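You operate a simulated robot arm through the tools that you are given. There is no shell and no other tool. Be economical: measure what you need, move in short steps, check, and stop when the job is done.

You are at the controls of a simulated robot arm. One attempt, no reset.

TASK
Weigh about 20 g of sugar into the yellow cup.
Fine: switch the scale on, tare the cup on it, set it back after; within a tenth; leave the other cups and pumps. Set down upright: what you pick out.

It is judged by the outcome, as a careful person would: the job done as asked, and still so three seconds after it is handed in. It fails if anything else is knocked over, pushed out of place, dropped, spilled or broken.

THE ROBOT
A 5-joint arm with a two-finger parallel gripper, fixed in place. Base frame: the origin is at the foot of the arm, x ahead of it, y to its left, z up; the work surface is at about z = 0. Units: cm, rad, N and s.
With the tool pointing down near the work surface it reaches from about 26 to 68 cm from the base axis. Its first joint turns from -1.152 to 1.152 rad. The tool tilts only in the upright plane through the base axis and itself; it spins freely about its own axis. Payload 2.9 kg.
Tool frame: the origin (TCP) lies between the finger pads and is the grasp point; the fingertips stand 3 cm ahead of it; z points along the fingers, y is the line along which they close. Largest opening 11 cm; finger width 2, thickness 1; the body of the gripper, 4.8 by 11.2 cm, starts 5.5 cm behind the TCP.
Orientation is that of the tool frame in the base frame, as [roll, pitch, yaw] about the fixed x, y, z axes, in that order (R = Rz(yaw) Ry(pitch) Rx(roll)). With the fingers straight down and closing along the base's y, the tool's x points along the base's -x, its y along +y and its z along -z.

THE INTERFACE
- The arm moves only by the tool jog_arm. Its argument "rows" is one flat list of numbers, 7 for each row, row after row: the opening, from 0 (shut) to 1 (fully open), then the shift along the tool's x, y, z in m, then the turn, a rotation vector about the tool's x, y, z in rad. In form: [jaw, x, y, z, rx, ry, rz, jaw, x, y, z, rx, ry, rz, ...]. A call has 1 to 10 rows; each row shifts and turns the commanded pose from where the row before left it, along the tool's axes as they then stand. A row lasts 0.2 s, in which the tool goes at most 5 cm and 0.15 rad; a call with a longer step from one row to the next is refused whole, and so is a gripper value outside its range. A pose out of reach is approached as far as the arm can. The call stops where the force on the tool passes 40 N (or 10 N more than at its start, if that is more) or the arm is blocked; 0.2 s more then pass. Each finger travels about 10.8 cm/s and halts on what it meets, pressing with about 35 N; the grip force reading is that of the motor and also rises with nothing between the fingers. The clock runs only during rows and for 0.2 s after the last one: add rows that do not move to give the fingers time. It gives the time, the measured TCP pose, the force on the tool (base axes), the opening and the grip force at its end, in the units of the frame above (readings bear some noise), with the torque about the TCP (base axes, N m) and any sound that the robot's microphone picked up.
- Cameras (640 x 400 px; columns grow to the right, rows downward): "scene" is fixed at [4.76, -46.95, 59.88]; the picture's right is [0.60, -0.80, 0.00], its down [-0.50, -0.38, -0.78] and it looks along [0.62, 0.47, -0.63] (base axes); focal length 302 px, centre (320, 200). "wrist" rides on the gripper at [7.2, 1.7, -10.3] in the tool frame; the picture's right is [-0.23, 0.97, 0.00], its down [-0.76, -0.18, -0.62] and it looks along [-0.61, -0.14, 0.78] (tool axes); focal length 222 px, centre (320, 200). There is no depth. A picture from a camera that has moved, and an enlarged one, comes with that camera's place and axes in the base frame and with its lens.
- grab_frame(camera): a new picture of that camera. It takes no simulated time.
- zoom(camera, box): a new picture of the part [left, top, right, bottom] of that camera's present view, enlarged. It takes no simulated time.
- job_done(): hands the job in; it is judged then, once.

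Work in short steps. Places have to be worked out from the pictures, the camera data and where the tool is seen: move nearer, look again, correct. Check each grasp and each placing, and mend what went wrong. You have 120 turns and 68 pictures in all, those below and enlarged ones among them. Open the gripper and draw the arm clear of the work before you hand the job in, unless the task says otherwise; then end with one line.

The tools are called after "Request:" as a command line: name --argument value ..., lists and objects as JSON in quotes. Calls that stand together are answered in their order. jog_arm: Moves the arm, as the interface text tells. Its arguments: {"type":"object","properties":{"rows":{"type":"array"}},"required":["rows"]} The other tools are called the same way: grab_frame (camera) takes a picture; zoom (camera, box) takes an enlarged picture of a part of a camera's view; job_done () hands the job in.

At the start:

```text
time: 0.0
ee_pos: [42.78, -16.35, 38.76]
tcp_rot: [3.141, 0.0, 3.141]
contact_force: [-0.2, -0.5, -0.5]
torque: [0.04, 0.01, -0.01]
gripper_width: 11.03
finger_force: 0.1
```

scene: 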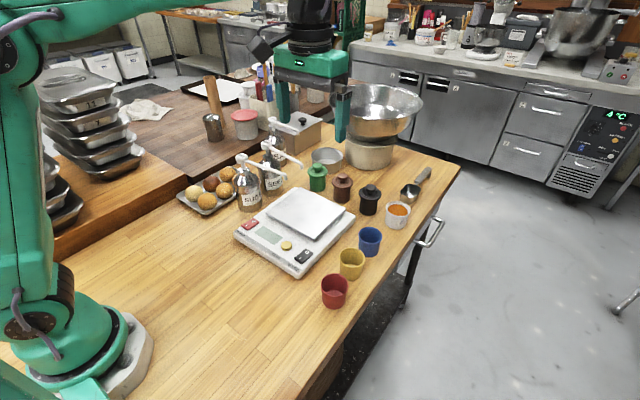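
wrist: 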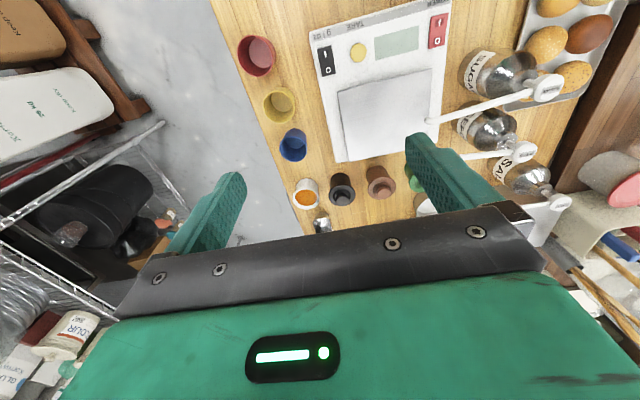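

I start by looking closely at the scale, pumps and cups.

Request:
zoom --camera "scene" --box '[220, 130, 440, 320]'

Request:
zoom --camera "wrist" --box '[230, 0, 600, 220]'

Request:
zoom --camera "scene" --box '[220, 130, 320, 220]'

```text
2.11 times, centred on (330, 225) of scene
camera zoom: at [4.76, -46.95, 59.88], right [0.6, -0.8, 0.0], down [-0.5, -0.38, -0.78], along [0.62, 0.47, -0.63], focal length 637 px, centre (299, 147)
```

zoom: 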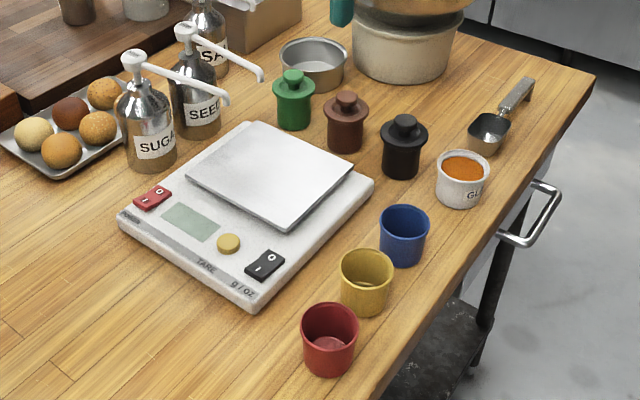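

```text
1.73 times, centred on (415, 110) of wrist
camera zoom: at [35.55, -14.74, 49.12], right [0.23, 0.97, 0.0], down [0.76, -0.18, 0.62], along [0.61, -0.14, -0.78], focal length 384 px, centre (156, 356)
```

zoom: 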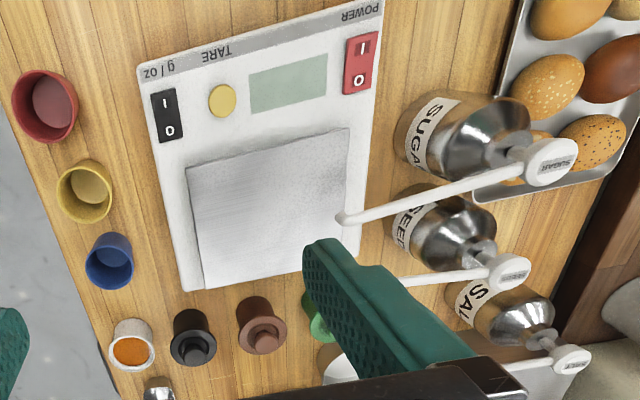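

```text
4.44 times, centred on (270, 175) of scene
camera zoom: at [4.76, -46.95, 59.88], right [0.6, -0.8, 0.0], down [-0.5, -0.38, -0.78], along [0.62, 0.47, -0.63], focal length 1344 px, centre (542, 311)
```

zoom: 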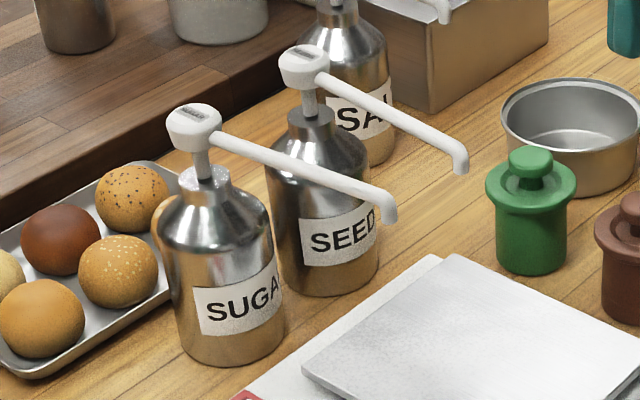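

Estimates: yellow cup at about (45.7,-24.7), pan x 46–60, y -14–3.5, z 4. The spout tip is near (50.8,-1,14.6) and the sugar head near (48.7,12.6,17.5). The power "I" end is near (39.6,4) and tare near (41,-9). First I move above the power switch with the fingers shut.

Request:
jog_arm --rows '[0, 0.0066, 0.0407, 0.02, 0, 0, 0, 0, 0.0066, 0.0407, 0.02, 0, 0, 0, 0, 0.0066, 0.0407, 0.02, 0, 0, 0, 0, 0.0066, 0.0407, 0.02, 0, 0, 0, 0, 0.0066, 0.0407, 0.02, 0, 0, 0, 0, 0, 0, 0.042, 0, 0, 0, 0, 0, 0, 0.042, 0, 0, 0, 0, 0, 0, 0.042, 0, 0, 0, 0, 0, 0, 0.03, 0, 0, 0]'

Request:
zoom --camera "scene" --box '[220, 150, 380, 290]'

Request:
grab_frame --camera "wrist"

```text
time: 2.0
ee_pos: [39.45, 4.09, 13.23]
tcp_rot: [3.141, 0.003, -3.141]
contact_force: [-0.5, 0.2, 0.0]
torque: [0.01, 0.03, 0.0]
gripper_width: 0.0
finger_force: 35.0
```

```text
2.86 times, centred on (300, 220) of scene
camera zoom: at [4.76, -46.95, 59.88], right [0.6, -0.8, 0.0], down [-0.5, -0.38, -0.78], along [0.62, 0.47, -0.63], focal length 864 px, centre (377, 143)
```

zoom: 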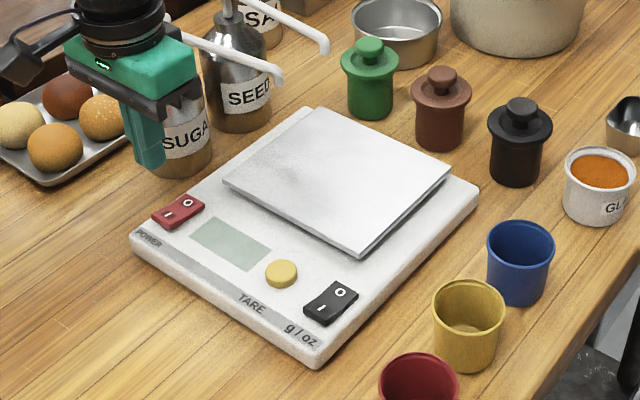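

```text
61 pictures are left
camera wrist: at [32.17, 5.76, 23.55], right [0.23, 0.97, 0.0], down [0.76, -0.18, 0.62], along [0.61, -0.14, -0.78], focal length 222 px, centre (320, 200)
```

wrist: 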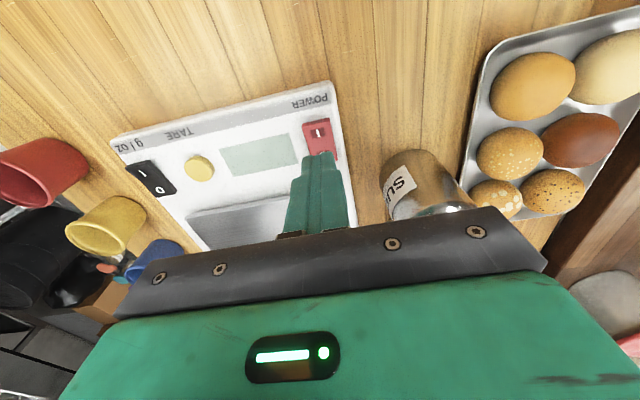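

The "I" mark is at about (40,3.9), just under the fingertips. I press down slowly.

Request:
jog_arm --rows '[0, -0.002, -0.001, 0.03, 0, 0, 0, 0, 0, 0, 0.02, 0, 0, 0, 0, 0, 0, 0.006, 0, 0, 0, 0, 0, 0, 0.005, 0, 0, 0, 0, 0, 0, 0.004, 0, 0, 0, 0, 0, 0, 0.003, 0, 0, 0, 0, 0, 0, 0.003, 0, 0, 0]'

Request:
zoom --camera "scene" --box '[220, 150, 380, 290]'

```text
time: 3.4
ee_pos: [39.68, 3.92, 6.67]
tcp_rot: [-3.141, -0.001, 3.14]
contact_force: [-1.5, 0.7, 3.3]
torque: [0.01, 0.02, -0.03]
gripper_width: 0.02
finger_force: 34.5
stopped in row 6: the force on the tool passed its limit at 50 N (the readings are from after the stop); the commanded pose is now the measured one
```

```text
2.86 times, centred on (300, 220) of scene
camera zoom: at [4.76, -46.95, 59.88], right [0.6, -0.8, 0.0], down [-0.5, -0.38, -0.78], along [0.62, 0.47, -0.63], focal length 864 px, centre (377, 143)
```

zoom: 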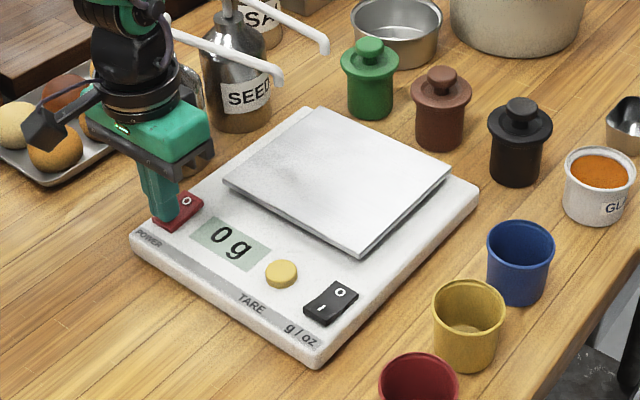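

The scale is on and reads 0 g. I rise and go over the yellow cup with the jaws opening.

Request:
jog_arm --rows '[0, 0, 0, -0.045, 0, 0, 0, 0, 0, 0, -0.045, 0, 0, 0, 0, 0, 0, -0.045, 0, 0, 0, 0.5, -0.01, -0.0477, 0, 0, 0, 0, 1, -0.01, -0.0477, 0, 0, 0, 0, 1, -0.01, -0.0477, 0, 0, 0, 0, 1, -0.01, -0.0477, 0, 0, 0, 0, 1, -0.01, -0.0477, 0, 0, 0, 0, 1, -0.01, -0.0477, 0, 0, 0, 0, 1, 0, 0, 0, 0, 0, 0]'

Request:
grab_frame --camera "wrist"

Request:
zoom --camera "scene" --box '[300, 200, 440, 320]'

```text
time: 5.6
ee_pos: [45.29, -24.82, 20.57]
tcp_rot: [-3.141, 0.001, 3.14]
contact_force: [-0.8, -0.4, -0.7]
torque: [0.01, -0.04, 0.01]
gripper_width: 11.01
finger_force: 0.0
```

```text
59 pictures are left
camera wrist: at [38.0, -23.07, 30.97], right [0.23, 0.97, 0.0], down [0.76, -0.18, 0.62], along [0.61, -0.14, -0.78], focal length 222 px, centre (320, 200)
```

wrist: 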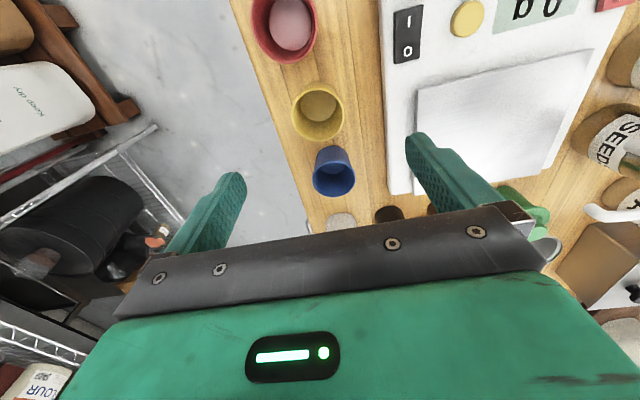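

```text
3.33 times, centred on (370, 260) of scene
camera zoom: at [4.76, -46.95, 59.88], right [0.6, -0.8, 0.0], down [-0.5, -0.38, -0.78], along [0.62, 0.47, -0.63], focal length 1008 px, centre (153, 0)
```

zoom: 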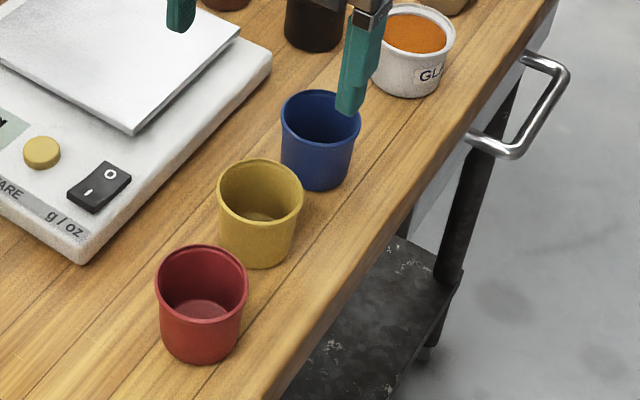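

The cup centre is about (45.5,-25.1) with height near 6. I centre on it and descend around it with the jaws a bit narrower.

Request:
jog_arm --rows '[0.9, -0.002, -0.003, 0.04, 0, 0, 0, 0.9, 0, 0, 0.04, 0, 0, 0, 0.9, 0, 0, 0.03, 0, 0, 0, 0.9, 0, 0, 0.03, 0, 0, 0, 0.9, 0, 0, 0.015, 0, 0, 0, 0.9, 0, 0, 0.01, 0, 0, 0, 0.9, 0, 0, 0, 0, 0, 0]'

Request:
zoom --camera "scene" --box '[300, 200, 440, 320]'

Request:
grab_frame --camera "wrist"

```text
time: 7.2
ee_pos: [45.81, -24.92, 3.83]
tcp_rot: [-3.141, 0.0, -3.141]
contact_force: [0.3, -0.7, -0.2]
torque: [0.01, 0.01, 0.01]
gripper_width: 9.93
finger_force: 0.1
```

```text
3.33 times, centred on (370, 260) of scene
camera zoom: at [4.76, -46.95, 59.88], right [0.6, -0.8, 0.0], down [-0.5, -0.38, -0.78], along [0.62, 0.47, -0.63], focal length 1008 px, centre (153, 0)
```

zoom: 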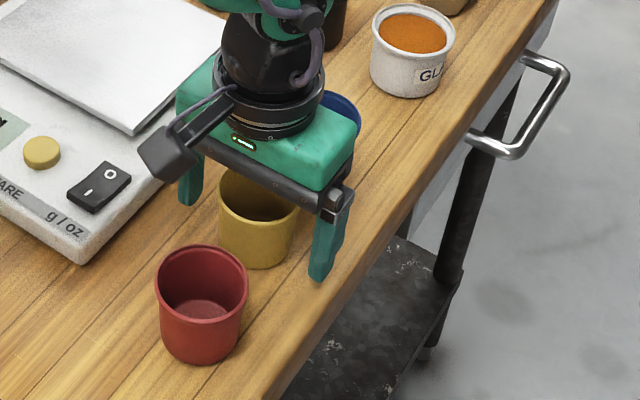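

```text
56 pictures are left
camera wrist: at [38.53, -23.35, 14.19], right [0.23, 0.97, 0.0], down [0.76, -0.18, 0.62], along [0.61, -0.14, -0.78], focal length 222 px, centre (320, 200)
```

wrist: 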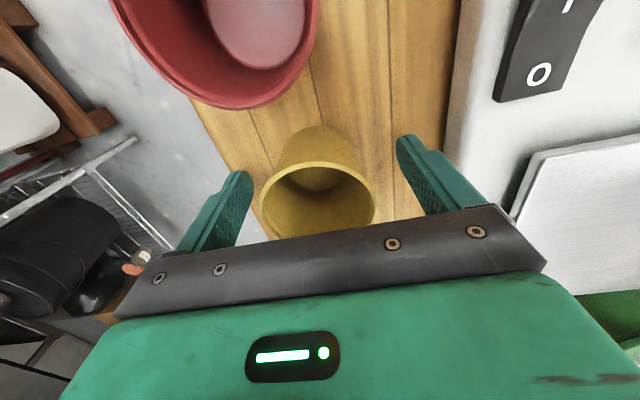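

The cup is nearly centred between the fingers. I nudge 3 mm back in x and close gently in steps.

Request:
jog_arm --rows '[0.8, 0.003, 0, 0, 0, 0, 0, 0.7, 0, 0, 0, 0, 0, 0, 0.62, 0, 0, 0, 0, 0, 0, 0.56, 0, 0, 0, 0, 0, 0, 0.5, 0, 0, 0, 0, 0, 0, 0.45, 0, 0, 0, 0, 0, 0, 0.4, 0, 0, 0, 0, 0, 0]'

```text
time: 8.8
ee_pos: [45.56, -25.01, 3.76]
tcp_rot: [-3.141, 0.001, -3.14]
contact_force: [-2.3, 0.9, 4.6]
torque: [0.14, 0.01, 0.0]
gripper_width: 5.72
finger_force: 34.7
```

I have the cup (width 5.7). The gripper body would hit the spout if I placed it upright there. So I set the cup on the clear part of the pan, about (51,-9.5), and will regrasp later with a tilted tool. I lift and carry it over.

Request:
jog_arm --rows '[0.4, 0, 0, -0.02, 0, 0, 0, 0.4, 0, 0, -0.04, 0, 0, 0, 0.4, 0, 0, -0.04, 0, 0, 0, 0.4, -0.0136, 0.0388, 0, 0, 0, 0, 0.4, -0.0136, 0.0388, 0, 0, 0, 0, 0.4, -0.0136, 0.0388, 0, 0, 0, 0, 0.4, -0.0136, 0.0388, 0, 0, 0, 0, 0.4, 0, 0, 0.03, 0, 0, 0, 0.4, 0, 0, 0, 0, 0, 0]'

Request:
zoom --camera "scene" --box '[220, 130, 420, 290]'

```text
time: 10.8
ee_pos: [50.82, -9.67, 10.44]
tcp_rot: [-3.141, 0.001, 3.141]
contact_force: [-0.5, -0.9, 0.6]
torque: [0.0, 0.03, 0.01]
gripper_width: 4.41
finger_force: 0.0
```

```text
2.50 times, centred on (320, 210) of scene
camera zoom: at [4.76, -46.95, 59.88], right [0.6, -0.8, 0.0], down [-0.5, -0.38, -0.78], along [0.62, 0.47, -0.63], focal length 756 px, centre (320, 175)
```

zoom: 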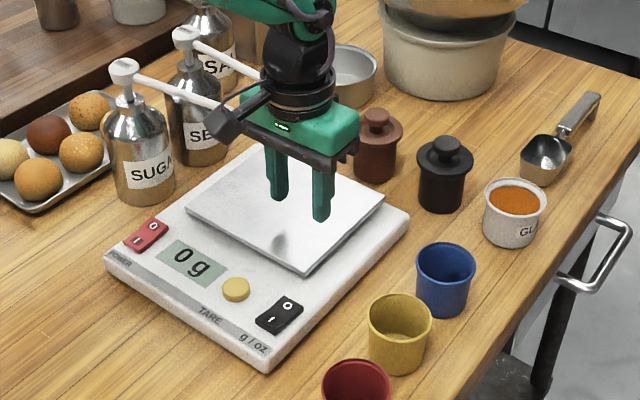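

The cup slipped out: the width reads 4.4 and it is still standing at its place. I go back above it and look closely.

Request:
jog_arm --rows '[0.7, 0, 0, -0.04, 0, 0, 0, 0.9, 0, 0, -0.04, 0, 0, 0, 0.9, 0.0145, -0.0388, 0, 0, 0, 0, 0.9, 0.0145, -0.0388, 0, 0, 0, 0, 0.9, 0.0145, -0.0388, 0, 0, 0, 0, 0.9, 0.0145, -0.0388, 0, 0, 0, 0, 0.9, 0, 0, 0.04, 0, 0, 0, 0.9, 0, 0, 0, 0, 0, 0]'

Request:
grab_frame --camera "wrist"

Request:
zoom --camera "scene" --box '[310, 230, 400, 310]'

```text
time: 12.6
ee_pos: [45.42, -24.74, 14.78]
tcp_rot: [-3.142, -0.001, -3.141]
contact_force: [0.8, -0.3, 0.1]
torque: [0.02, -0.02, 0.0]
gripper_width: 9.9
finger_force: 0.1
```

```text
54 pictures are left
camera wrist: at [38.17, -23.1, 25.1], right [0.23, 0.97, 0.0], down [0.76, -0.18, 0.62], along [0.61, -0.14, -0.78], focal length 222 px, centre (320, 200)
```

wrist: 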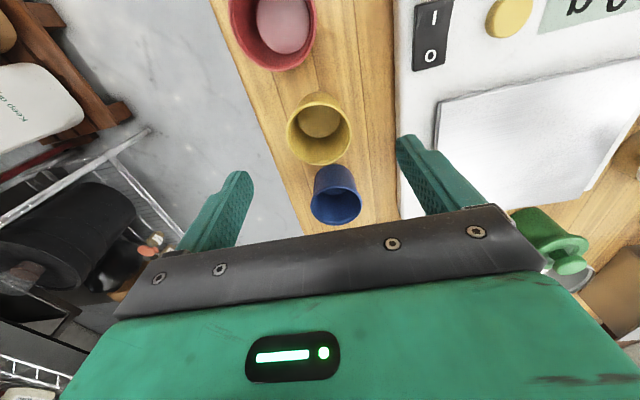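

```text
5.00 times, centred on (355, 270) of scene
camera zoom: at [4.76, -46.95, 59.88], right [0.6, -0.8, 0.0], down [-0.5, -0.38, -0.78], along [0.62, 0.47, -0.63], focal length 1512 px, centre (145, -150)
```

zoom: 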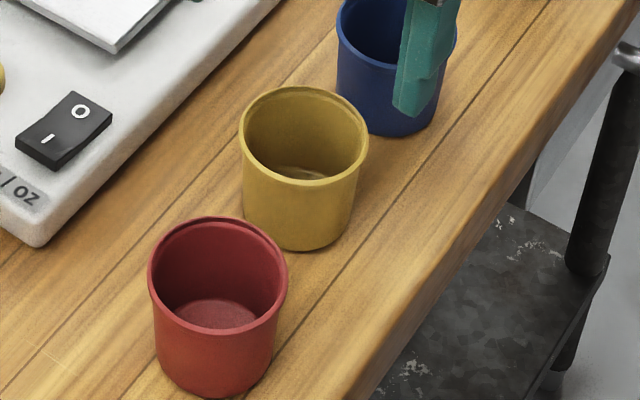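

The cup is upright at about (45.6,-25.05). I descend again, close fully, and lift a little and slowly to test the grip.

Request:
jog_arm --rows '[0.8, -0.0015, -0.003, 0.04, 0, 0, 0, 0.8, 0, 0, 0.03, 0, 0, 0, 0.8, 0, 0, 0.03, 0, 0, 0, 0.8, 0, 0, 0.013, 0, 0, 0, 0.7, 0, 0, 0, 0, 0, 0, 0.62, 0, 0, 0, 0, 0, 0, 0.55, 0, 0, 0, 0, 0, 0, 0.4, 0, 0, 0, 0, 0, 0, 0.1, 0, 0, 0, 0, 0, 0, 0, 0, 0, 0, 0, 0, 0]'

Request:
grab_frame --camera "wrist"

Request:
zoom --camera "scene" --box '[310, 230, 400, 310]'

```text
time: 14.8
ee_pos: [45.6, -25.25, 3.44]
tcp_rot: [-3.141, 0.0, -3.141]
contact_force: [-0.6, -0.3, 0.5]
torque: [-0.02, -0.02, 0.0]
gripper_width: 5.7
finger_force: 34.7
```

```text
52 pictures are left
camera wrist: at [38.29, -23.52, 13.76], right [0.23, 0.97, 0.0], down [0.76, -0.18, 0.62], along [0.61, -0.14, -0.78], focal length 222 px, centre (320, 200)
```

wrist: 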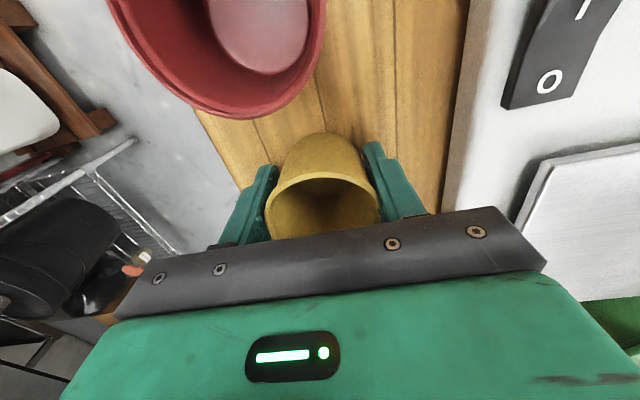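

```text
5.00 times, centred on (355, 270) of scene
camera zoom: at [4.76, -46.95, 59.88], right [0.6, -0.8, 0.0], down [-0.5, -0.38, -0.78], along [0.62, 0.47, -0.63], focal length 1512 px, centre (145, -150)
```

zoom: 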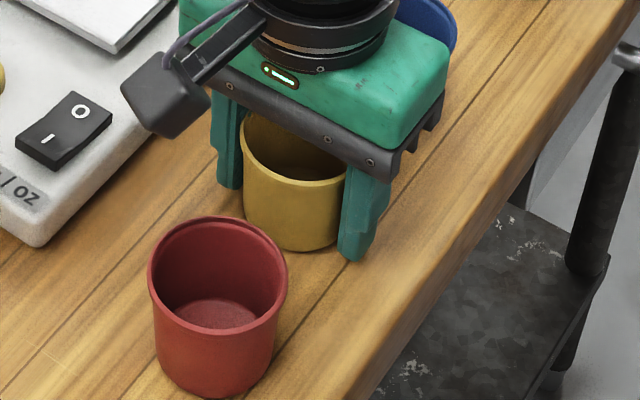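

It is gripped at 5.7 with the jaws commanded shut. I lift slowly and check.

Request:
jog_arm --rows '[0, 0, 0, -0.003, 0, 0, 0, 0, 0, 0, -0.006, 0, 0, 0, 0, 0, 0, -0.01, 0, 0, 0, 0, 0, 0, -0.01, 0, 0, 0]'

Request:
zoom --camera "scene" --box '[310, 230, 400, 310]'

```text
time: 15.8
ee_pos: [45.42, -25.38, 6.47]
tcp_rot: [3.142, 0.0, 3.141]
contact_force: [0.2, -0.2, -0.5]
torque: [-0.01, 0.0, 0.0]
gripper_width: 5.71
finger_force: 35.5
```

```text
5.00 times, centred on (355, 270) of scene
camera zoom: at [4.76, -46.95, 59.88], right [0.6, -0.8, 0.0], down [-0.5, -0.38, -0.78], along [0.62, 0.47, -0.63], focal length 1512 px, centre (145, -150)
```

zoom: 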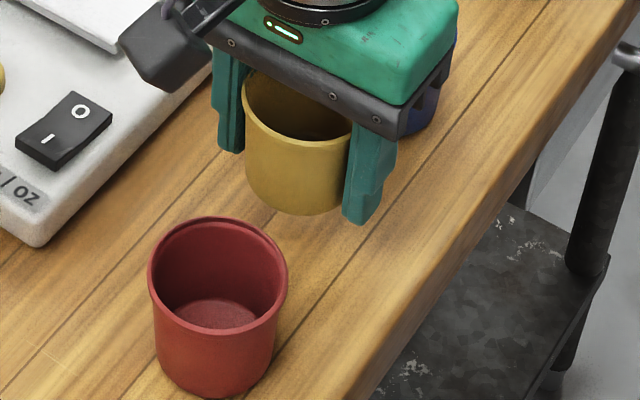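

It's held now. I raise it and carry it gently over the pan.

Request:
jog_arm --rows '[0, 0, 0, -0.02, 0, 0, 0, 0, 0, 0, -0.03, 0, 0, 0, 0, 0, 0, -0.02, 0, 0, 0, 0, -0.005, 0.015, 0, 0, 0, 0, 0, -0.011, 0.031, 0, 0, 0, 0, 0, -0.012, 0.034, 0, 0, 0, 0, 0, -0.012, 0.034, 0, 0, 0, 0, 0, -0.01, 0.028, 0, 0, 0, 0, 0, -0.005, 0.015, 0, 0, 0, 0, 0, 0, 0, 0.03, 0, 0, 0]'

Request:
zoom --camera "scene" --box '[220, 130, 420, 290]'

```text
time: 18.0
ee_pos: [51.27, -9.43, 10.54]
tcp_rot: [3.141, 0.0, -3.141]
contact_force: [0.9, 0.2, -0.5]
torque: [-0.01, -0.02, 0.02]
gripper_width: 5.68
finger_force: 34.7
```

```text
2.50 times, centred on (320, 210) of scene
camera zoom: at [4.76, -46.95, 59.88], right [0.6, -0.8, 0.0], down [-0.5, -0.38, -0.78], along [0.62, 0.47, -0.63], focal length 756 px, centre (320, 175)
```

zoom: 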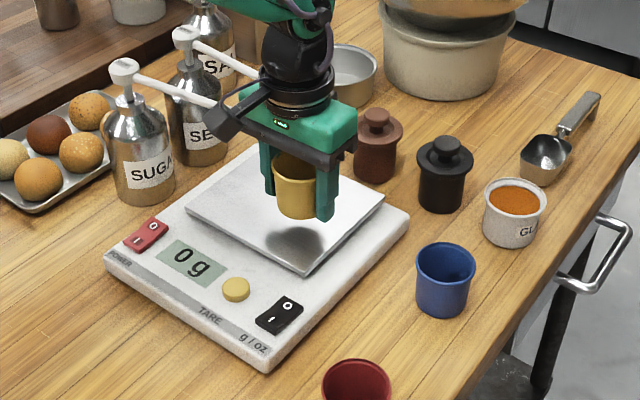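

The cup bottom is at about 7.1 and the pan at about 4. I lower 2.7 cm and read the display.

Request:
jog_arm --rows '[0, 0, 0, 0.012, 0, 0, 0, 0, 0, 0, 0.008, 0, 0, 0, 0, 0, 0, 0.004, 0, 0, 0, 0, 0, 0, 0.003, 0, 0, 0]'

Request:
zoom --camera "scene" --box '[240, 170, 360, 260]'

```text
time: 19.0
ee_pos: [50.91, -9.45, 7.97]
tcp_rot: [3.141, 0.004, -3.141]
contact_force: [-5.7, 0.5, 21.5]
torque: [-0.14, 0.28, -0.05]
gripper_width: 5.68
finger_force: 34.7
```

```text
4.44 times, centred on (300, 215) of scene
camera zoom: at [4.75, -46.95, 59.89], right [0.6, -0.8, 0.0], down [-0.5, -0.38, -0.78], along [0.62, 0.47, -0.63], focal length 1344 px, centre (409, 133)
```

zoom: 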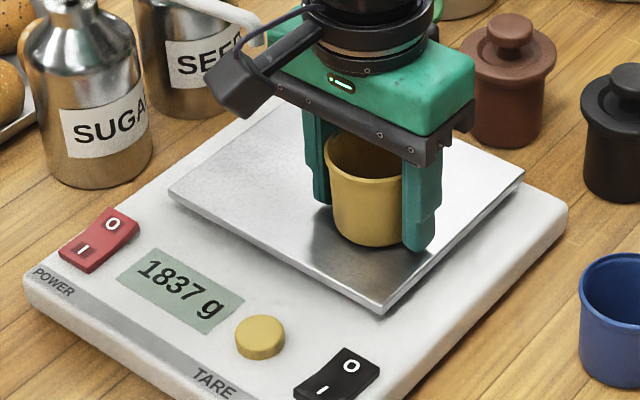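

The cup touches the pan with some force. I back off 2 mm, then open and rise.

Request:
jog_arm --rows '[0, 0, 0, -0.002, 0, 0, 0, 0.6, 0, 0, 0, 0, 0, 0, 0.75, 0, 0, 0, 0, 0, 0, 0.8, 0, 0, 0, 0, 0, 0, 0.8, 0, 0, -0.02, 0, 0, 0, 0.8, 0, 0, -0.03, 0, 0, 0, 0.8, 0, 0, -0.04, 0, 0, 0, 0.8, 0, 0, -0.04, 0, 0, 0]'

Request:
zoom --camera "scene" --box '[240, 170, 360, 260]'

Request:
grab_frame --camera "wrist"

```text
time: 20.8
ee_pos: [51.03, -9.58, 20.76]
tcp_rot: [3.141, 0.0, -3.141]
contact_force: [-0.6, -0.2, -1.1]
torque: [0.05, -0.01, -0.01]
gripper_width: 8.8
finger_force: 0.2
```

```text
4.44 times, centred on (300, 215) of scene
camera zoom: at [4.76, -46.95, 59.88], right [0.6, -0.8, 0.0], down [-0.5, -0.38, -0.78], along [0.62, 0.47, -0.63], focal length 1344 px, centre (409, 133)
```

zoom: 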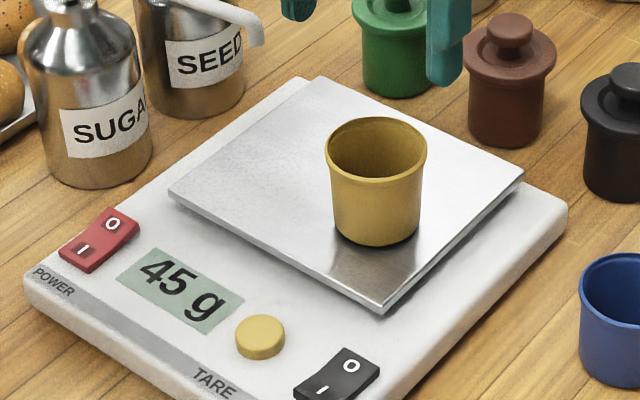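

```text
46 pictures are left
camera wrist: at [43.74, -7.85, 31.06], right [0.23, 0.97, 0.0], down [0.76, -0.18, 0.62], along [0.61, -0.14, -0.78], focal length 222 px, centre (320, 200)
```

wrist: 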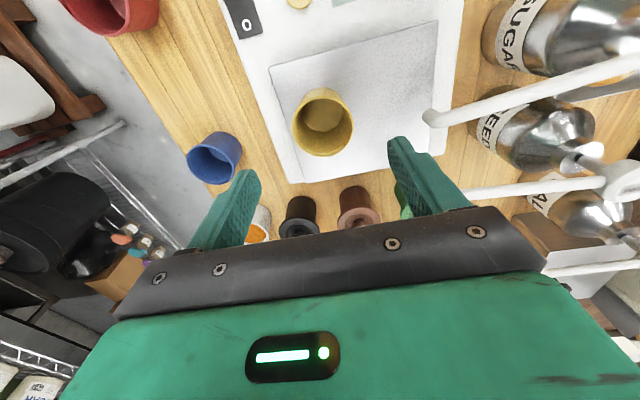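

The cup stands on the pan and weighs 45 g, at about (51,-9.3). Now I draw back radially, turn the jaws square to the radius, and tilt the tool 45° so the body stays clear of the spout later.

Request:
jog_arm --rows '[0.8, 0.0345, 0.0078, 0.014, 0, 0, 0, 0.8, 0.0345, 0.0078, 0.014, 0, 0, 0, 0.8, 0, 0, 0, 0, 0, 0.09, 0.8, 0, 0, 0, 0, 0, 0.09, 0.8, 0, 0, 0, 0, -0.131, 0, 0.8, 0, 0, 0, 0, -0.131, 0, 0.8, 0, 0, 0, 0, -0.131, 0, 0.8, 0, 0, 0, 0, -0.131, 0, 0.8, 0, 0, 0, 0, -0.131, 0, 0.8, 0, 0, 0, 0, -0.131, 0]'

Request:
grab_frame --camera "wrist"

Request:
grab_frame --camera "scene"

```text
time: 23.0
ee_pos: [44.02, -7.99, 18.16]
tcp_rot: [3.14, 0.789, 2.96]
contact_force: [0.5, 0.3, 0.3]
torque: [0.01, -0.02, -0.02]
gripper_width: 8.81
finger_force: 0.0
```

```text
45 pictures are left
camera wrist: at [32.04, -4.13, 20.25], right [0.33, 0.93, 0.16], down [0.06, -0.19, 0.98], along [0.94, -0.32, -0.12], focal length 222 px, centre (320, 200)
```

wrist: 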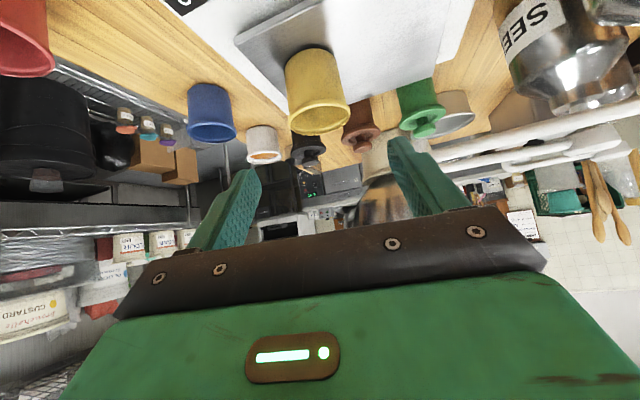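

```text
44 pictures are left
```

scene: 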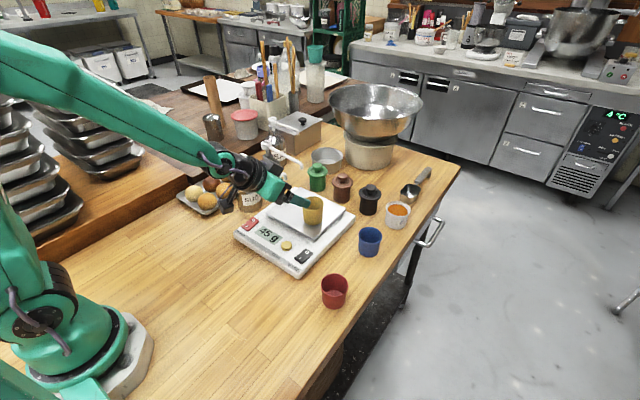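

The tilt came out right. I go down 3 cm, then advance along the tool axis around the cup.

Request:
jog_arm --rows '[0.8, 0.0207, 0, 0.0207, 0, 0, 0, 0.8, 0, 0, 0.03, 0, 0, 0, 0.8, 0, 0, 0.03, 0, 0, 0, 0.8, 0, 0, 0.02, 0, 0, 0, 0.8, 0, 0, 0.02, 0, 0, 0, 0.8, 0, 0, 0, 0, 0, 0]'

Request:
grab_frame --camera "wrist"

Request:
zoom --camera "scene" --box '[240, 170, 360, 260]'

```text
time: 24.4
ee_pos: [50.89, -9.41, 8.37]
tcp_rot: [-3.139, 0.786, 2.96]
contact_force: [0.0, 0.1, 0.0]
torque: [0.04, 0.0, 0.02]
gripper_width: 8.81
finger_force: 0.0
```

```text
43 pictures are left
camera wrist: at [38.92, -5.53, 10.43], right [0.33, 0.93, 0.16], down [0.06, -0.19, 0.98], along [0.94, -0.32, -0.12], focal length 222 px, centre (320, 200)
```

wrist: 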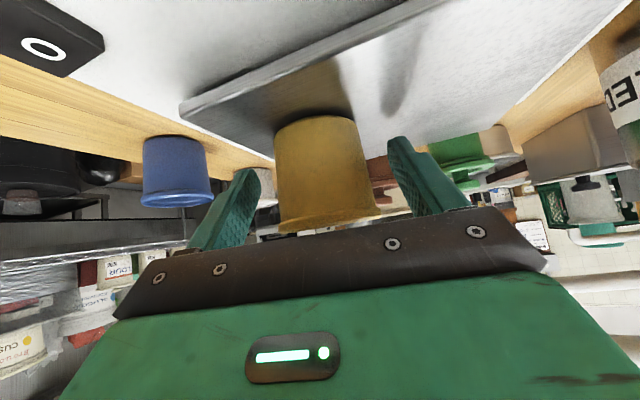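

```text
4.44 times, centred on (300, 215) of scene
camera zoom: at [4.76, -46.95, 59.88], right [0.6, -0.8, 0.0], down [-0.5, -0.38, -0.78], along [0.62, 0.47, -0.63], focal length 1344 px, centre (409, 133)
```

zoom: 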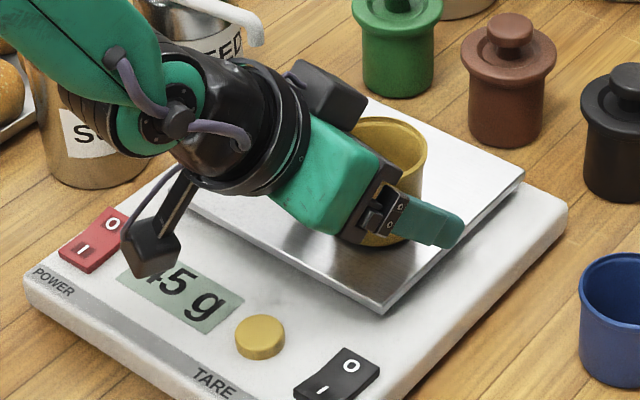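

The cup lies between the fingers. I close on it and lift 5 mm.

Request:
jog_arm --rows '[0.7, 0, 0, 0, 0, 0, 0, 0.6, 0, 0, 0, 0, 0, 0, 0.5, 0, 0, 0, 0, 0, 0, 0.3, 0, 0, 0, 0, 0, 0, 0, 0, 0, 0, 0, 0, 0, 0, 0, 0, 0, 0, 0, 0, 0, -0.0018, 0, -0.0018, 0, 0, 0, 0, -0.0018, 0, -0.0018, 0, 0, 0]'

Request:
zoom --camera "scene" --box '[240, 170, 360, 260]'

```text
time: 26.2
ee_pos: [50.88, -9.3, 8.75]
tcp_rot: [3.14, 0.787, 2.962]
contact_force: [-0.1, 0.3, -0.2]
torque: [-0.02, -0.02, -0.02]
gripper_width: 5.53
finger_force: 35.1
```

```text
4.44 times, centred on (300, 215) of scene
camera zoom: at [4.76, -46.95, 59.88], right [0.6, -0.8, 0.0], down [-0.5, -0.38, -0.78], along [0.62, 0.47, -0.63], focal length 1344 px, centre (409, 133)
```

zoom: 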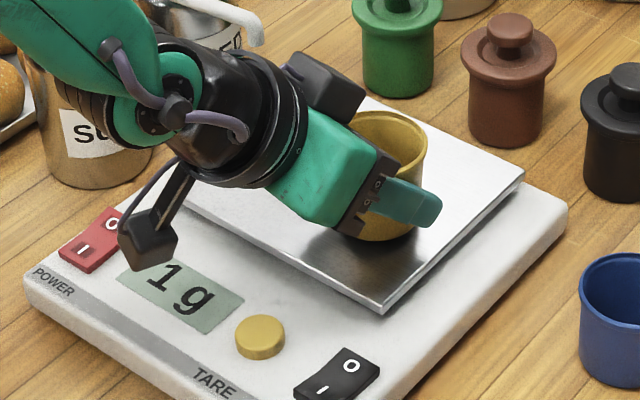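

A block on the upper side of the wrist could come near the spout. I look at it closer before moving.

Request:
zoom --camera "scene" --box '[260, 150, 340, 205]'

```text
7.27 times, centred on (300, 178) of scene
camera zoom: at [4.76, -46.95, 59.88], right [0.6, -0.8, 0.0], down [-0.5, -0.38, -0.78], along [0.62, 0.47, -0.63], focal length 2200 px, centre (466, 364)
```

zoom: 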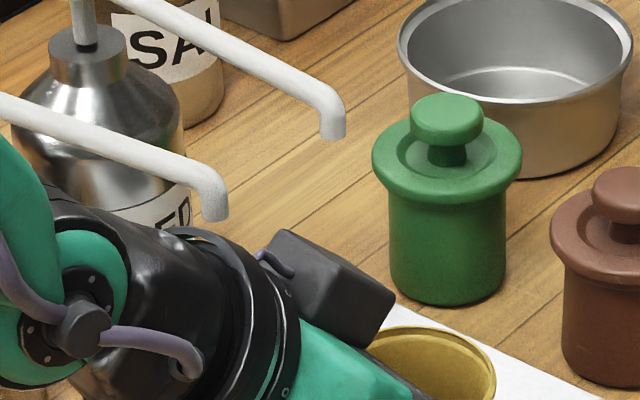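

The block sits on the forward-upper side and would reach the spout. I set the cup back down, release, and withdraw. Then I will spin the tool 180° and tilt more.

Request:
jog_arm --rows '[0, 0.0014, 0, 0.0014, 0, 0, 0, 0, 0.0013, 0, 0.0013, 0, 0, 0, 0.6, 0, 0, 0, 0, 0, 0, 0.75, 0, 0, 0, 0, 0, 0, 0.8, 0, 0, 0, 0, 0, 0, 0.8, 0, 0, -0.03, 0, 0, 0, 0.8, 0, 0, -0.04, 0, 0, 0, 0.8, 0, 0, -0.04, 0, 0, 0, 0.8, -0.02, 0, -0.02, 0, 0, 0]'

Request:
jog_arm --rows '[0.8, 0, 0, 0, 0, 0, 0.1496, 0.8, 0, 0, 0, 0, 0, 0.1496, 0.8, 0, 0, 0, 0, 0, 0.1496, 0.8, 0, 0, 0, 0, 0, 0.1496, 0.8, 0, 0, 0, 0, 0, 0.1496, 0.8, 0, 0, 0, 0, 0, 0.1496, 0.8, 0, 0, 0, 0, 0, 0.1496, 0.8, 0, 0, 0, 0, 0, 0.1496, 0.8, 0, 0, 0, 0, 0, 0.1496, 0.8, 0, 0, 0, 0, 0, 0.1496]'

Request:
zoom --camera "scene" --box '[220, 130, 380, 260]'

```text
time: 28.2
ee_pos: [43.49, -7.79, 18.73]
tcp_rot: [3.141, 0.788, 2.962]
contact_force: [-0.1, -0.7, 0.7]
torque: [0.04, 0.0, 0.0]
gripper_width: 8.79
finger_force: 0.0
```

```text
time: 30.4
ee_pos: [43.35, -7.92, 18.81]
tcp_rot: [2.355, 0.049, 1.44]
contact_force: [1.1, 0.0, -0.8]
torque: [0.01, 0.0, -0.02]
gripper_width: 8.79
finger_force: 0.0
```

```text
3.08 times, centred on (300, 195) of scene
camera zoom: at [4.76, -46.95, 59.88], right [0.6, -0.8, 0.0], down [-0.5, -0.38, -0.78], along [0.62, 0.47, -0.63], focal length 931 px, centre (382, 215)
```

zoom: 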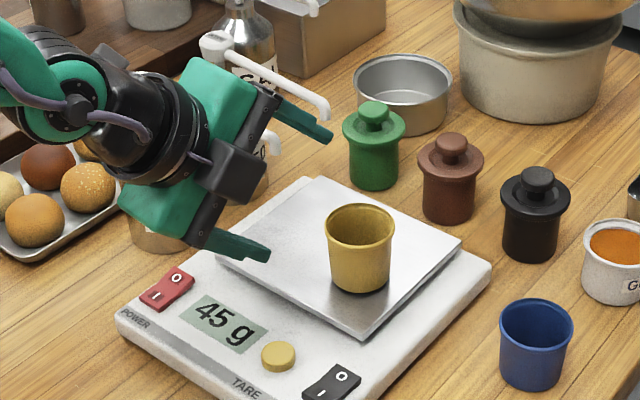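

The spin works. I complete the half turn and then tilt another 15°.

Request:
jog_arm --rows '[0.8, 0, 0, 0, 0, 0, 0.1496, 0.8, 0, 0, 0, 0, 0, 0.1496, 0.8, 0, 0, 0, 0, 0, 0.1496, 0.8, 0, 0, 0, 0, 0, 0.1496, 0.8, 0, 0, 0, 0, 0, 0.1496, 0.8, 0, 0, 0, 0, 0, 0.1496, 0.8, 0, 0, 0, 0, 0, 0.1496, 0.8, 0, 0, 0, 0, 0, 0.1496, 0.8, 0, 0, 0, 0, 0, 0.1496, 0.8, 0, 0, 0, 0, 0, 0.1496]'

Request:
jog_arm --rows '[0.8, 0, 0, 0, 0, 0, 0.1496, 0.8, 0, 0, 0, 0, 0.131, 0, 0.8, 0, 0, 0, 0, 0.131, 0]'

Request:
zoom --camera "scene" --box '[220, 130, 380, 260]'

Request:
grab_frame --camera "wrist"

```text
time: 32.6
ee_pos: [43.22, -7.84, 18.8]
tcp_rot: [2.995, -0.779, 0.028]
contact_force: [-0.2, 0.0, 0.2]
torque: [0.02, 0.03, 0.02]
gripper_width: 8.8
finger_force: 0.0
```

```text
time: 33.4
ee_pos: [42.93, -8.94, 18.73]
tcp_rot: [2.918, -1.033, 0.052]
contact_force: [-0.2, 0.7, -0.3]
torque: [-0.02, 0.01, 0.01]
gripper_width: 8.8
finger_force: 0.1
out of reach, approached as far as the arm can: row 1
```

```text
3.08 times, centred on (300, 195) of scene
camera zoom: at [4.76, -46.95, 59.88], right [0.6, -0.8, 0.0], down [-0.5, -0.38, -0.78], along [0.62, 0.47, -0.63], focal length 931 px, centre (382, 215)
```

zoom: 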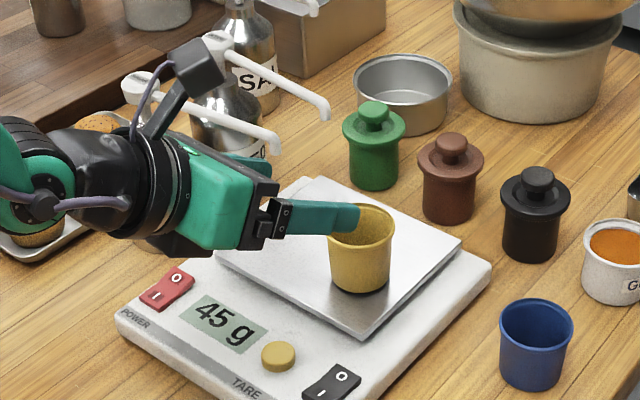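

```text
37 pictures are left
camera wrist: at [37.72, -8.64, 30.38], right [-0.25, -0.96, -0.08], down [-0.89, 0.26, -0.36], along [0.37, -0.02, -0.93], focal length 222 px, centre (320, 200)
```

wrist: 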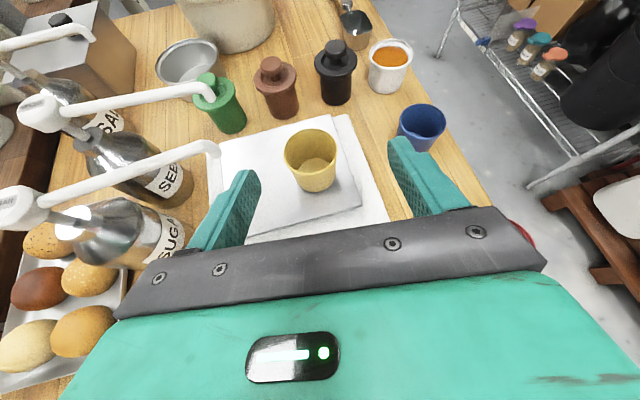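

The last spin row came up about 0.11 rad short. I try the remaining spin again in small parts.

Request:
jog_arm --rows '[0.8, 0, 0, 0, 0, 0, 0.04, 0.8, 0, 0, 0, 0, 0, 0.04, 0.8, 0, 0, 0, 0, 0, 0.035]'

```text
time: 34.2
ee_pos: [42.94, -9.07, 18.75]
tcp_rot: [2.918, -1.032, 0.053]
contact_force: [-0.3, 0.2, 0.1]
torque: [0.0, 0.0, 0.04]
gripper_width: 8.8
finger_force: 0.1
out of reach, approached as far as the arm can: row 1, 3
```

There is a spin limit here. I back the spin off slightly to see what the commanded pose now is.

Request:
jog_arm --rows '[0.8, 0, 0, 0, 0, 0, -0.12, 0.8, 0, 0, 0, 0, 0, 0]'

```text
time: 34.8
ee_pos: [42.99, -9.14, 18.76]
tcp_rot: [2.733, -0.995, 0.27]
contact_force: [-0.1, 0.0, -0.2]
torque: [0.0, 0.01, 0.0]
gripper_width: 8.81
finger_force: 0.1
```

The command follows the measured pose. I restore the spin to just short of its limit and turn the tool into the cup's plane (azimuth -0.18).

Request:
jog_arm --rows '[0.8, 0, 0, 0, 0, 0, 0.11, 0.8, 0, -0.012, 0, 0.024, 0.003, -0.014, 0.8, 0, 0, 0, 0, 0, 0]'

```text
time: 35.6
ee_pos: [43.11, -7.76, 18.69]
tcp_rot: [2.903, -1.031, 0.099]
contact_force: [-1.0, -0.5, -0.2]
torque: [-0.02, 0.02, 0.03]
gripper_width: 8.8
finger_force: 0.0
```

The pose is now in the cup's plane with a 60° tilt. I go to an approach point 8 cm behind the cup and then slide in.

Request:
jog_arm --rows '[0.8, -0.026, -0.003, 0.0215, 0, 0, 0, 0.8, -0.026, -0.003, 0.0215, 0, 0, 0, 0.8, 0, 0, 0.02, 0, 0, 0, 0.8, 0, 0, 0, 0, 0, 0]'

Request:
grab_frame --camera "wrist"

```text
time: 36.6
ee_pos: [45.98, -8.54, 10.92]
tcp_rot: [2.897, -1.032, 0.099]
contact_force: [0.0, 0.0, 0.0]
torque: [-0.02, 0.02, 0.0]
gripper_width: 8.81
finger_force: 0.0
```

```text
36 pictures are left
camera wrist: at [40.62, -8.2, 22.53], right [-0.22, -0.97, -0.07], down [-0.9, 0.23, -0.36], along [0.37, -0.01, -0.93], focal length 222 px, centre (320, 200)
```

wrist: 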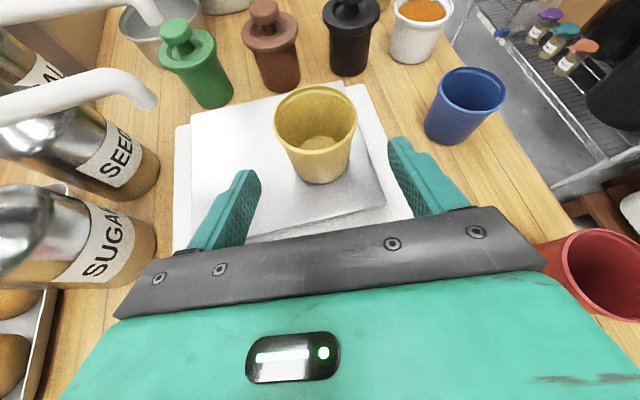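

The path around the cup is clear. I slide in 6 cm along the tool axis.

Request:
jog_arm --rows '[0.8, 0, 0, 0.025, 0, 0, 0, 0.8, 0, 0, 0.02, 0, 0, 0, 0.8, 0, 0, 0.014, 0, 0, 0, 0.8, 0, 0, 0, 0, 0, 0]'

Request:
grab_frame --camera "wrist"

Request:
zoom --camera "scene" --box '[230, 140, 360, 250]'

```text
time: 37.6
ee_pos: [51.09, -9.27, 8.05]
tcp_rot: [2.902, -1.027, 0.098]
contact_force: [-0.4, -0.1, -0.2]
torque: [0.01, 0.0, 0.01]
gripper_width: 8.79
finger_force: 0.0
```

```text
35 pictures are left
camera wrist: at [45.75, -8.99, 19.61], right [-0.22, -0.97, -0.07], down [-0.9, 0.23, -0.36], along [0.37, -0.01, -0.93], focal length 222 px, centre (320, 200)
```

wrist: 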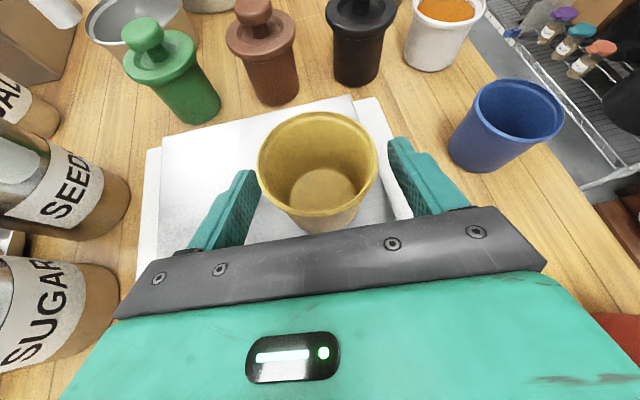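

```text
3.64 times, centred on (295, 195) of scene
camera zoom: at [4.76, -46.95, 59.88], right [0.6, -0.8, 0.0], down [-0.5, -0.38, -0.78], along [0.62, 0.47, -0.63], focal length 1100 px, centre (411, 218)
```

zoom: 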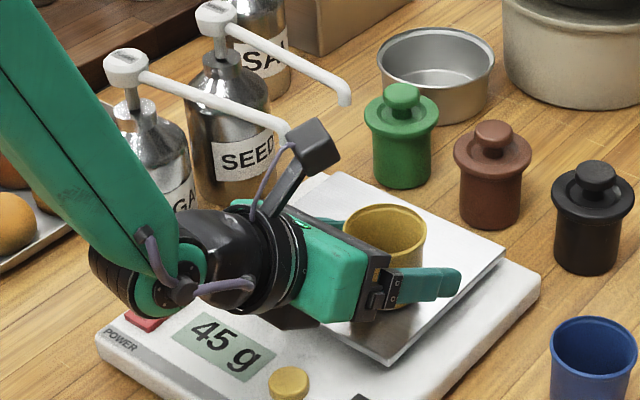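

The cup is between the fingers. I close, then lift 5 mm.

Request:
jog_arm --rows '[0.7, 0, 0, 0, 0, 0, 0, 0.6, 0, 0, 0, 0, 0, 0, 0.5, 0, 0, 0, 0, 0, 0, 0.3, 0, 0, 0, 0, 0, 0, 0, 0, 0, 0, 0, 0, 0, 0, 0, 0, 0, 0, 0, 0, 0, 0.0043, 0, -0.0025, 0, 0, 0, 0, 0, 0, 0, 0, 0, 0]'

Request:
zoom --camera "scene" --box '[230, 140, 360, 250]'

```text
time: 39.4
ee_pos: [50.84, -9.27, 8.5]
tcp_rot: [2.9, -1.028, 0.099]
contact_force: [-0.3, 0.0, -0.1]
torque: [0.02, 0.0, 0.0]
gripper_width: 5.52
finger_force: 34.6
```

```text
3.64 times, centred on (295, 195) of scene
camera zoom: at [4.76, -46.95, 59.88], right [0.6, -0.8, 0.0], down [-0.5, -0.38, -0.78], along [0.62, 0.47, -0.63], focal length 1100 px, centre (411, 218)
```

zoom: 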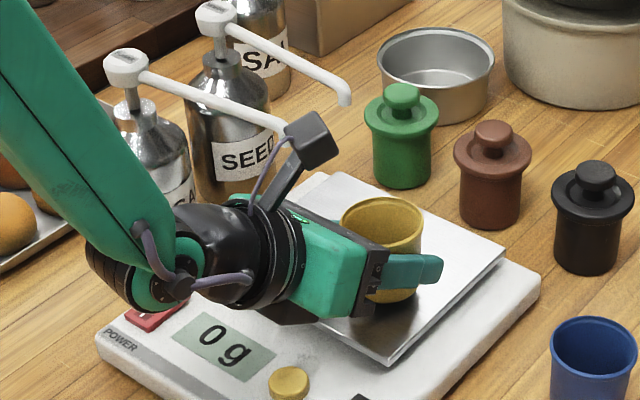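

The cup is lifted clear (0 g). Now I swing it about the base axis to under the spout in four small steps.

Request:
jog_arm --rows '[0, 0.0019, -0.0203, -0.0018, 0.0339, 0.0048, -0.0197, 0, 0.0019, -0.0203, -0.0018, 0.0339, 0.0048, -0.0197, 0, 0, 0, 0, 0, 0, 0]'

Request:
zoom --camera "scene" --box '[230, 140, 360, 250]'

```text
time: 40.2
ee_pos: [51.35, -5.21, 8.64]
tcp_rot: [2.9, -1.03, 0.178]
contact_force: [-0.3, -0.1, -0.8]
torque: [0.0, -0.02, -0.01]
gripper_width: 5.49
finger_force: 34.6
```

```text
3.64 times, centred on (295, 195) of scene
camera zoom: at [4.76, -46.95, 59.88], right [0.6, -0.8, 0.0], down [-0.5, -0.38, -0.78], along [0.62, 0.47, -0.63], focal length 1100 px, centre (411, 218)
```

zoom: 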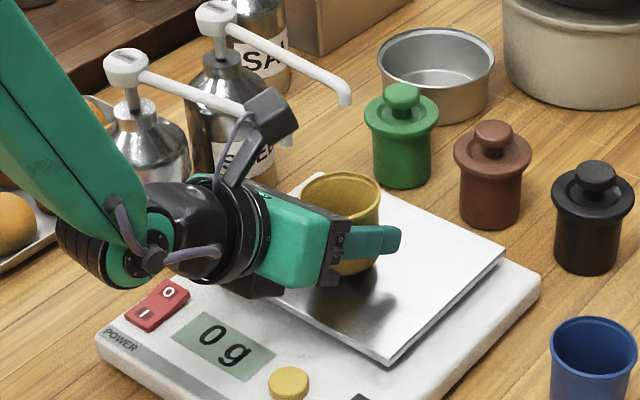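

It's clear so far, at (51.35,-5.2). I do the second half of the swing.

Request:
jog_arm --rows '[0, 0.001, -0.0204, -0.0033, 0.0339, 0.0048, -0.0197, 0, 0.001, -0.0204, -0.0033, 0.0339, 0.0048, -0.0197, 0, 0, 0, 0, 0, 0, 0]'

Request:
zoom --camera "scene" --box '[230, 140, 360, 250]'

Request:
grab_frame --camera "wrist"

```text
time: 41.0
ee_pos: [50.97, -1.24, 8.74]
tcp_rot: [2.897, -1.028, 0.257]
contact_force: [-0.4, 0.2, -1.7]
torque: [0.0, 0.01, 0.0]
gripper_width: 5.48
finger_force: 34.9
```

```text
3.64 times, centred on (295, 195) of scene
camera zoom: at [4.76, -46.95, 59.88], right [0.6, -0.8, 0.0], down [-0.5, -0.38, -0.78], along [0.62, 0.47, -0.63], focal length 1100 px, centre (411, 218)
```

zoom: 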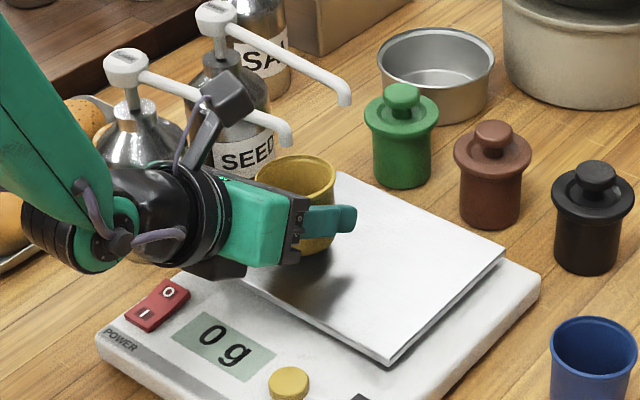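

```text
30 pictures are left
camera wrist: at [45.74, -1.76, 20.3], right [-0.07, -0.99, -0.07], down [-0.93, 0.09, -0.36], along [0.37, 0.04, -0.93], focal length 222 px, centre (320, 200)
```

wrist: 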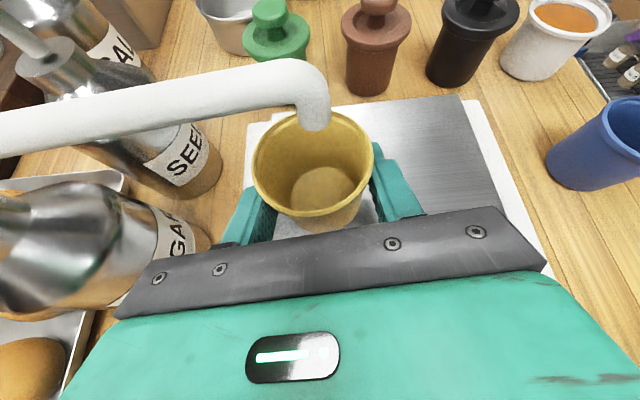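

The spout tip (≈50.9,-1.4) is over the cup (centre ≈51.4,-1.2). I shift 3 mm back while lowering, then read the scale before releasing.

Request:
jog_arm --rows '[0, -0.0015, 0, -0.0026, 0, 0, 0, 0, -0.0026, -0.0004, 0.0015, 0, 0, 0, 0, -0.0026, -0.0004, 0.0015, 0, 0, 0, 0, 0, 0, 0, 0, 0, 0]'

Request:
zoom --camera "scene" --box '[230, 140, 360, 250]'

```text
time: 42.0
ee_pos: [50.52, -1.26, 7.93]
tcp_rot: [2.899, -1.031, 0.256]
contact_force: [0.6, -0.2, -0.7]
torque: [-0.01, 0.03, -0.02]
gripper_width: 5.48
finger_force: 34.9
```

```text
3.64 times, centred on (295, 195) of scene
camera zoom: at [4.76, -46.95, 59.88], right [0.6, -0.8, 0.0], down [-0.5, -0.38, -0.78], along [0.62, 0.47, -0.63], focal length 1100 px, centre (411, 218)
```

zoom: 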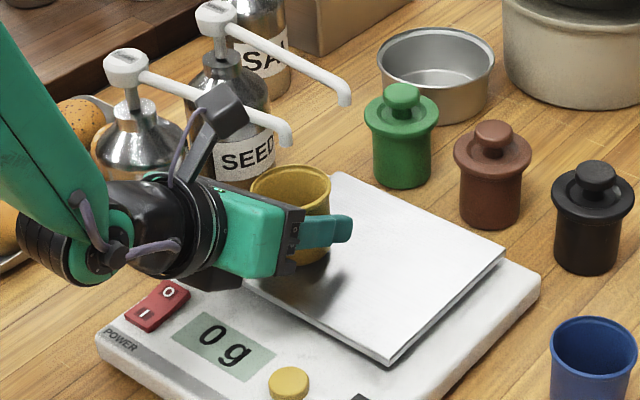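

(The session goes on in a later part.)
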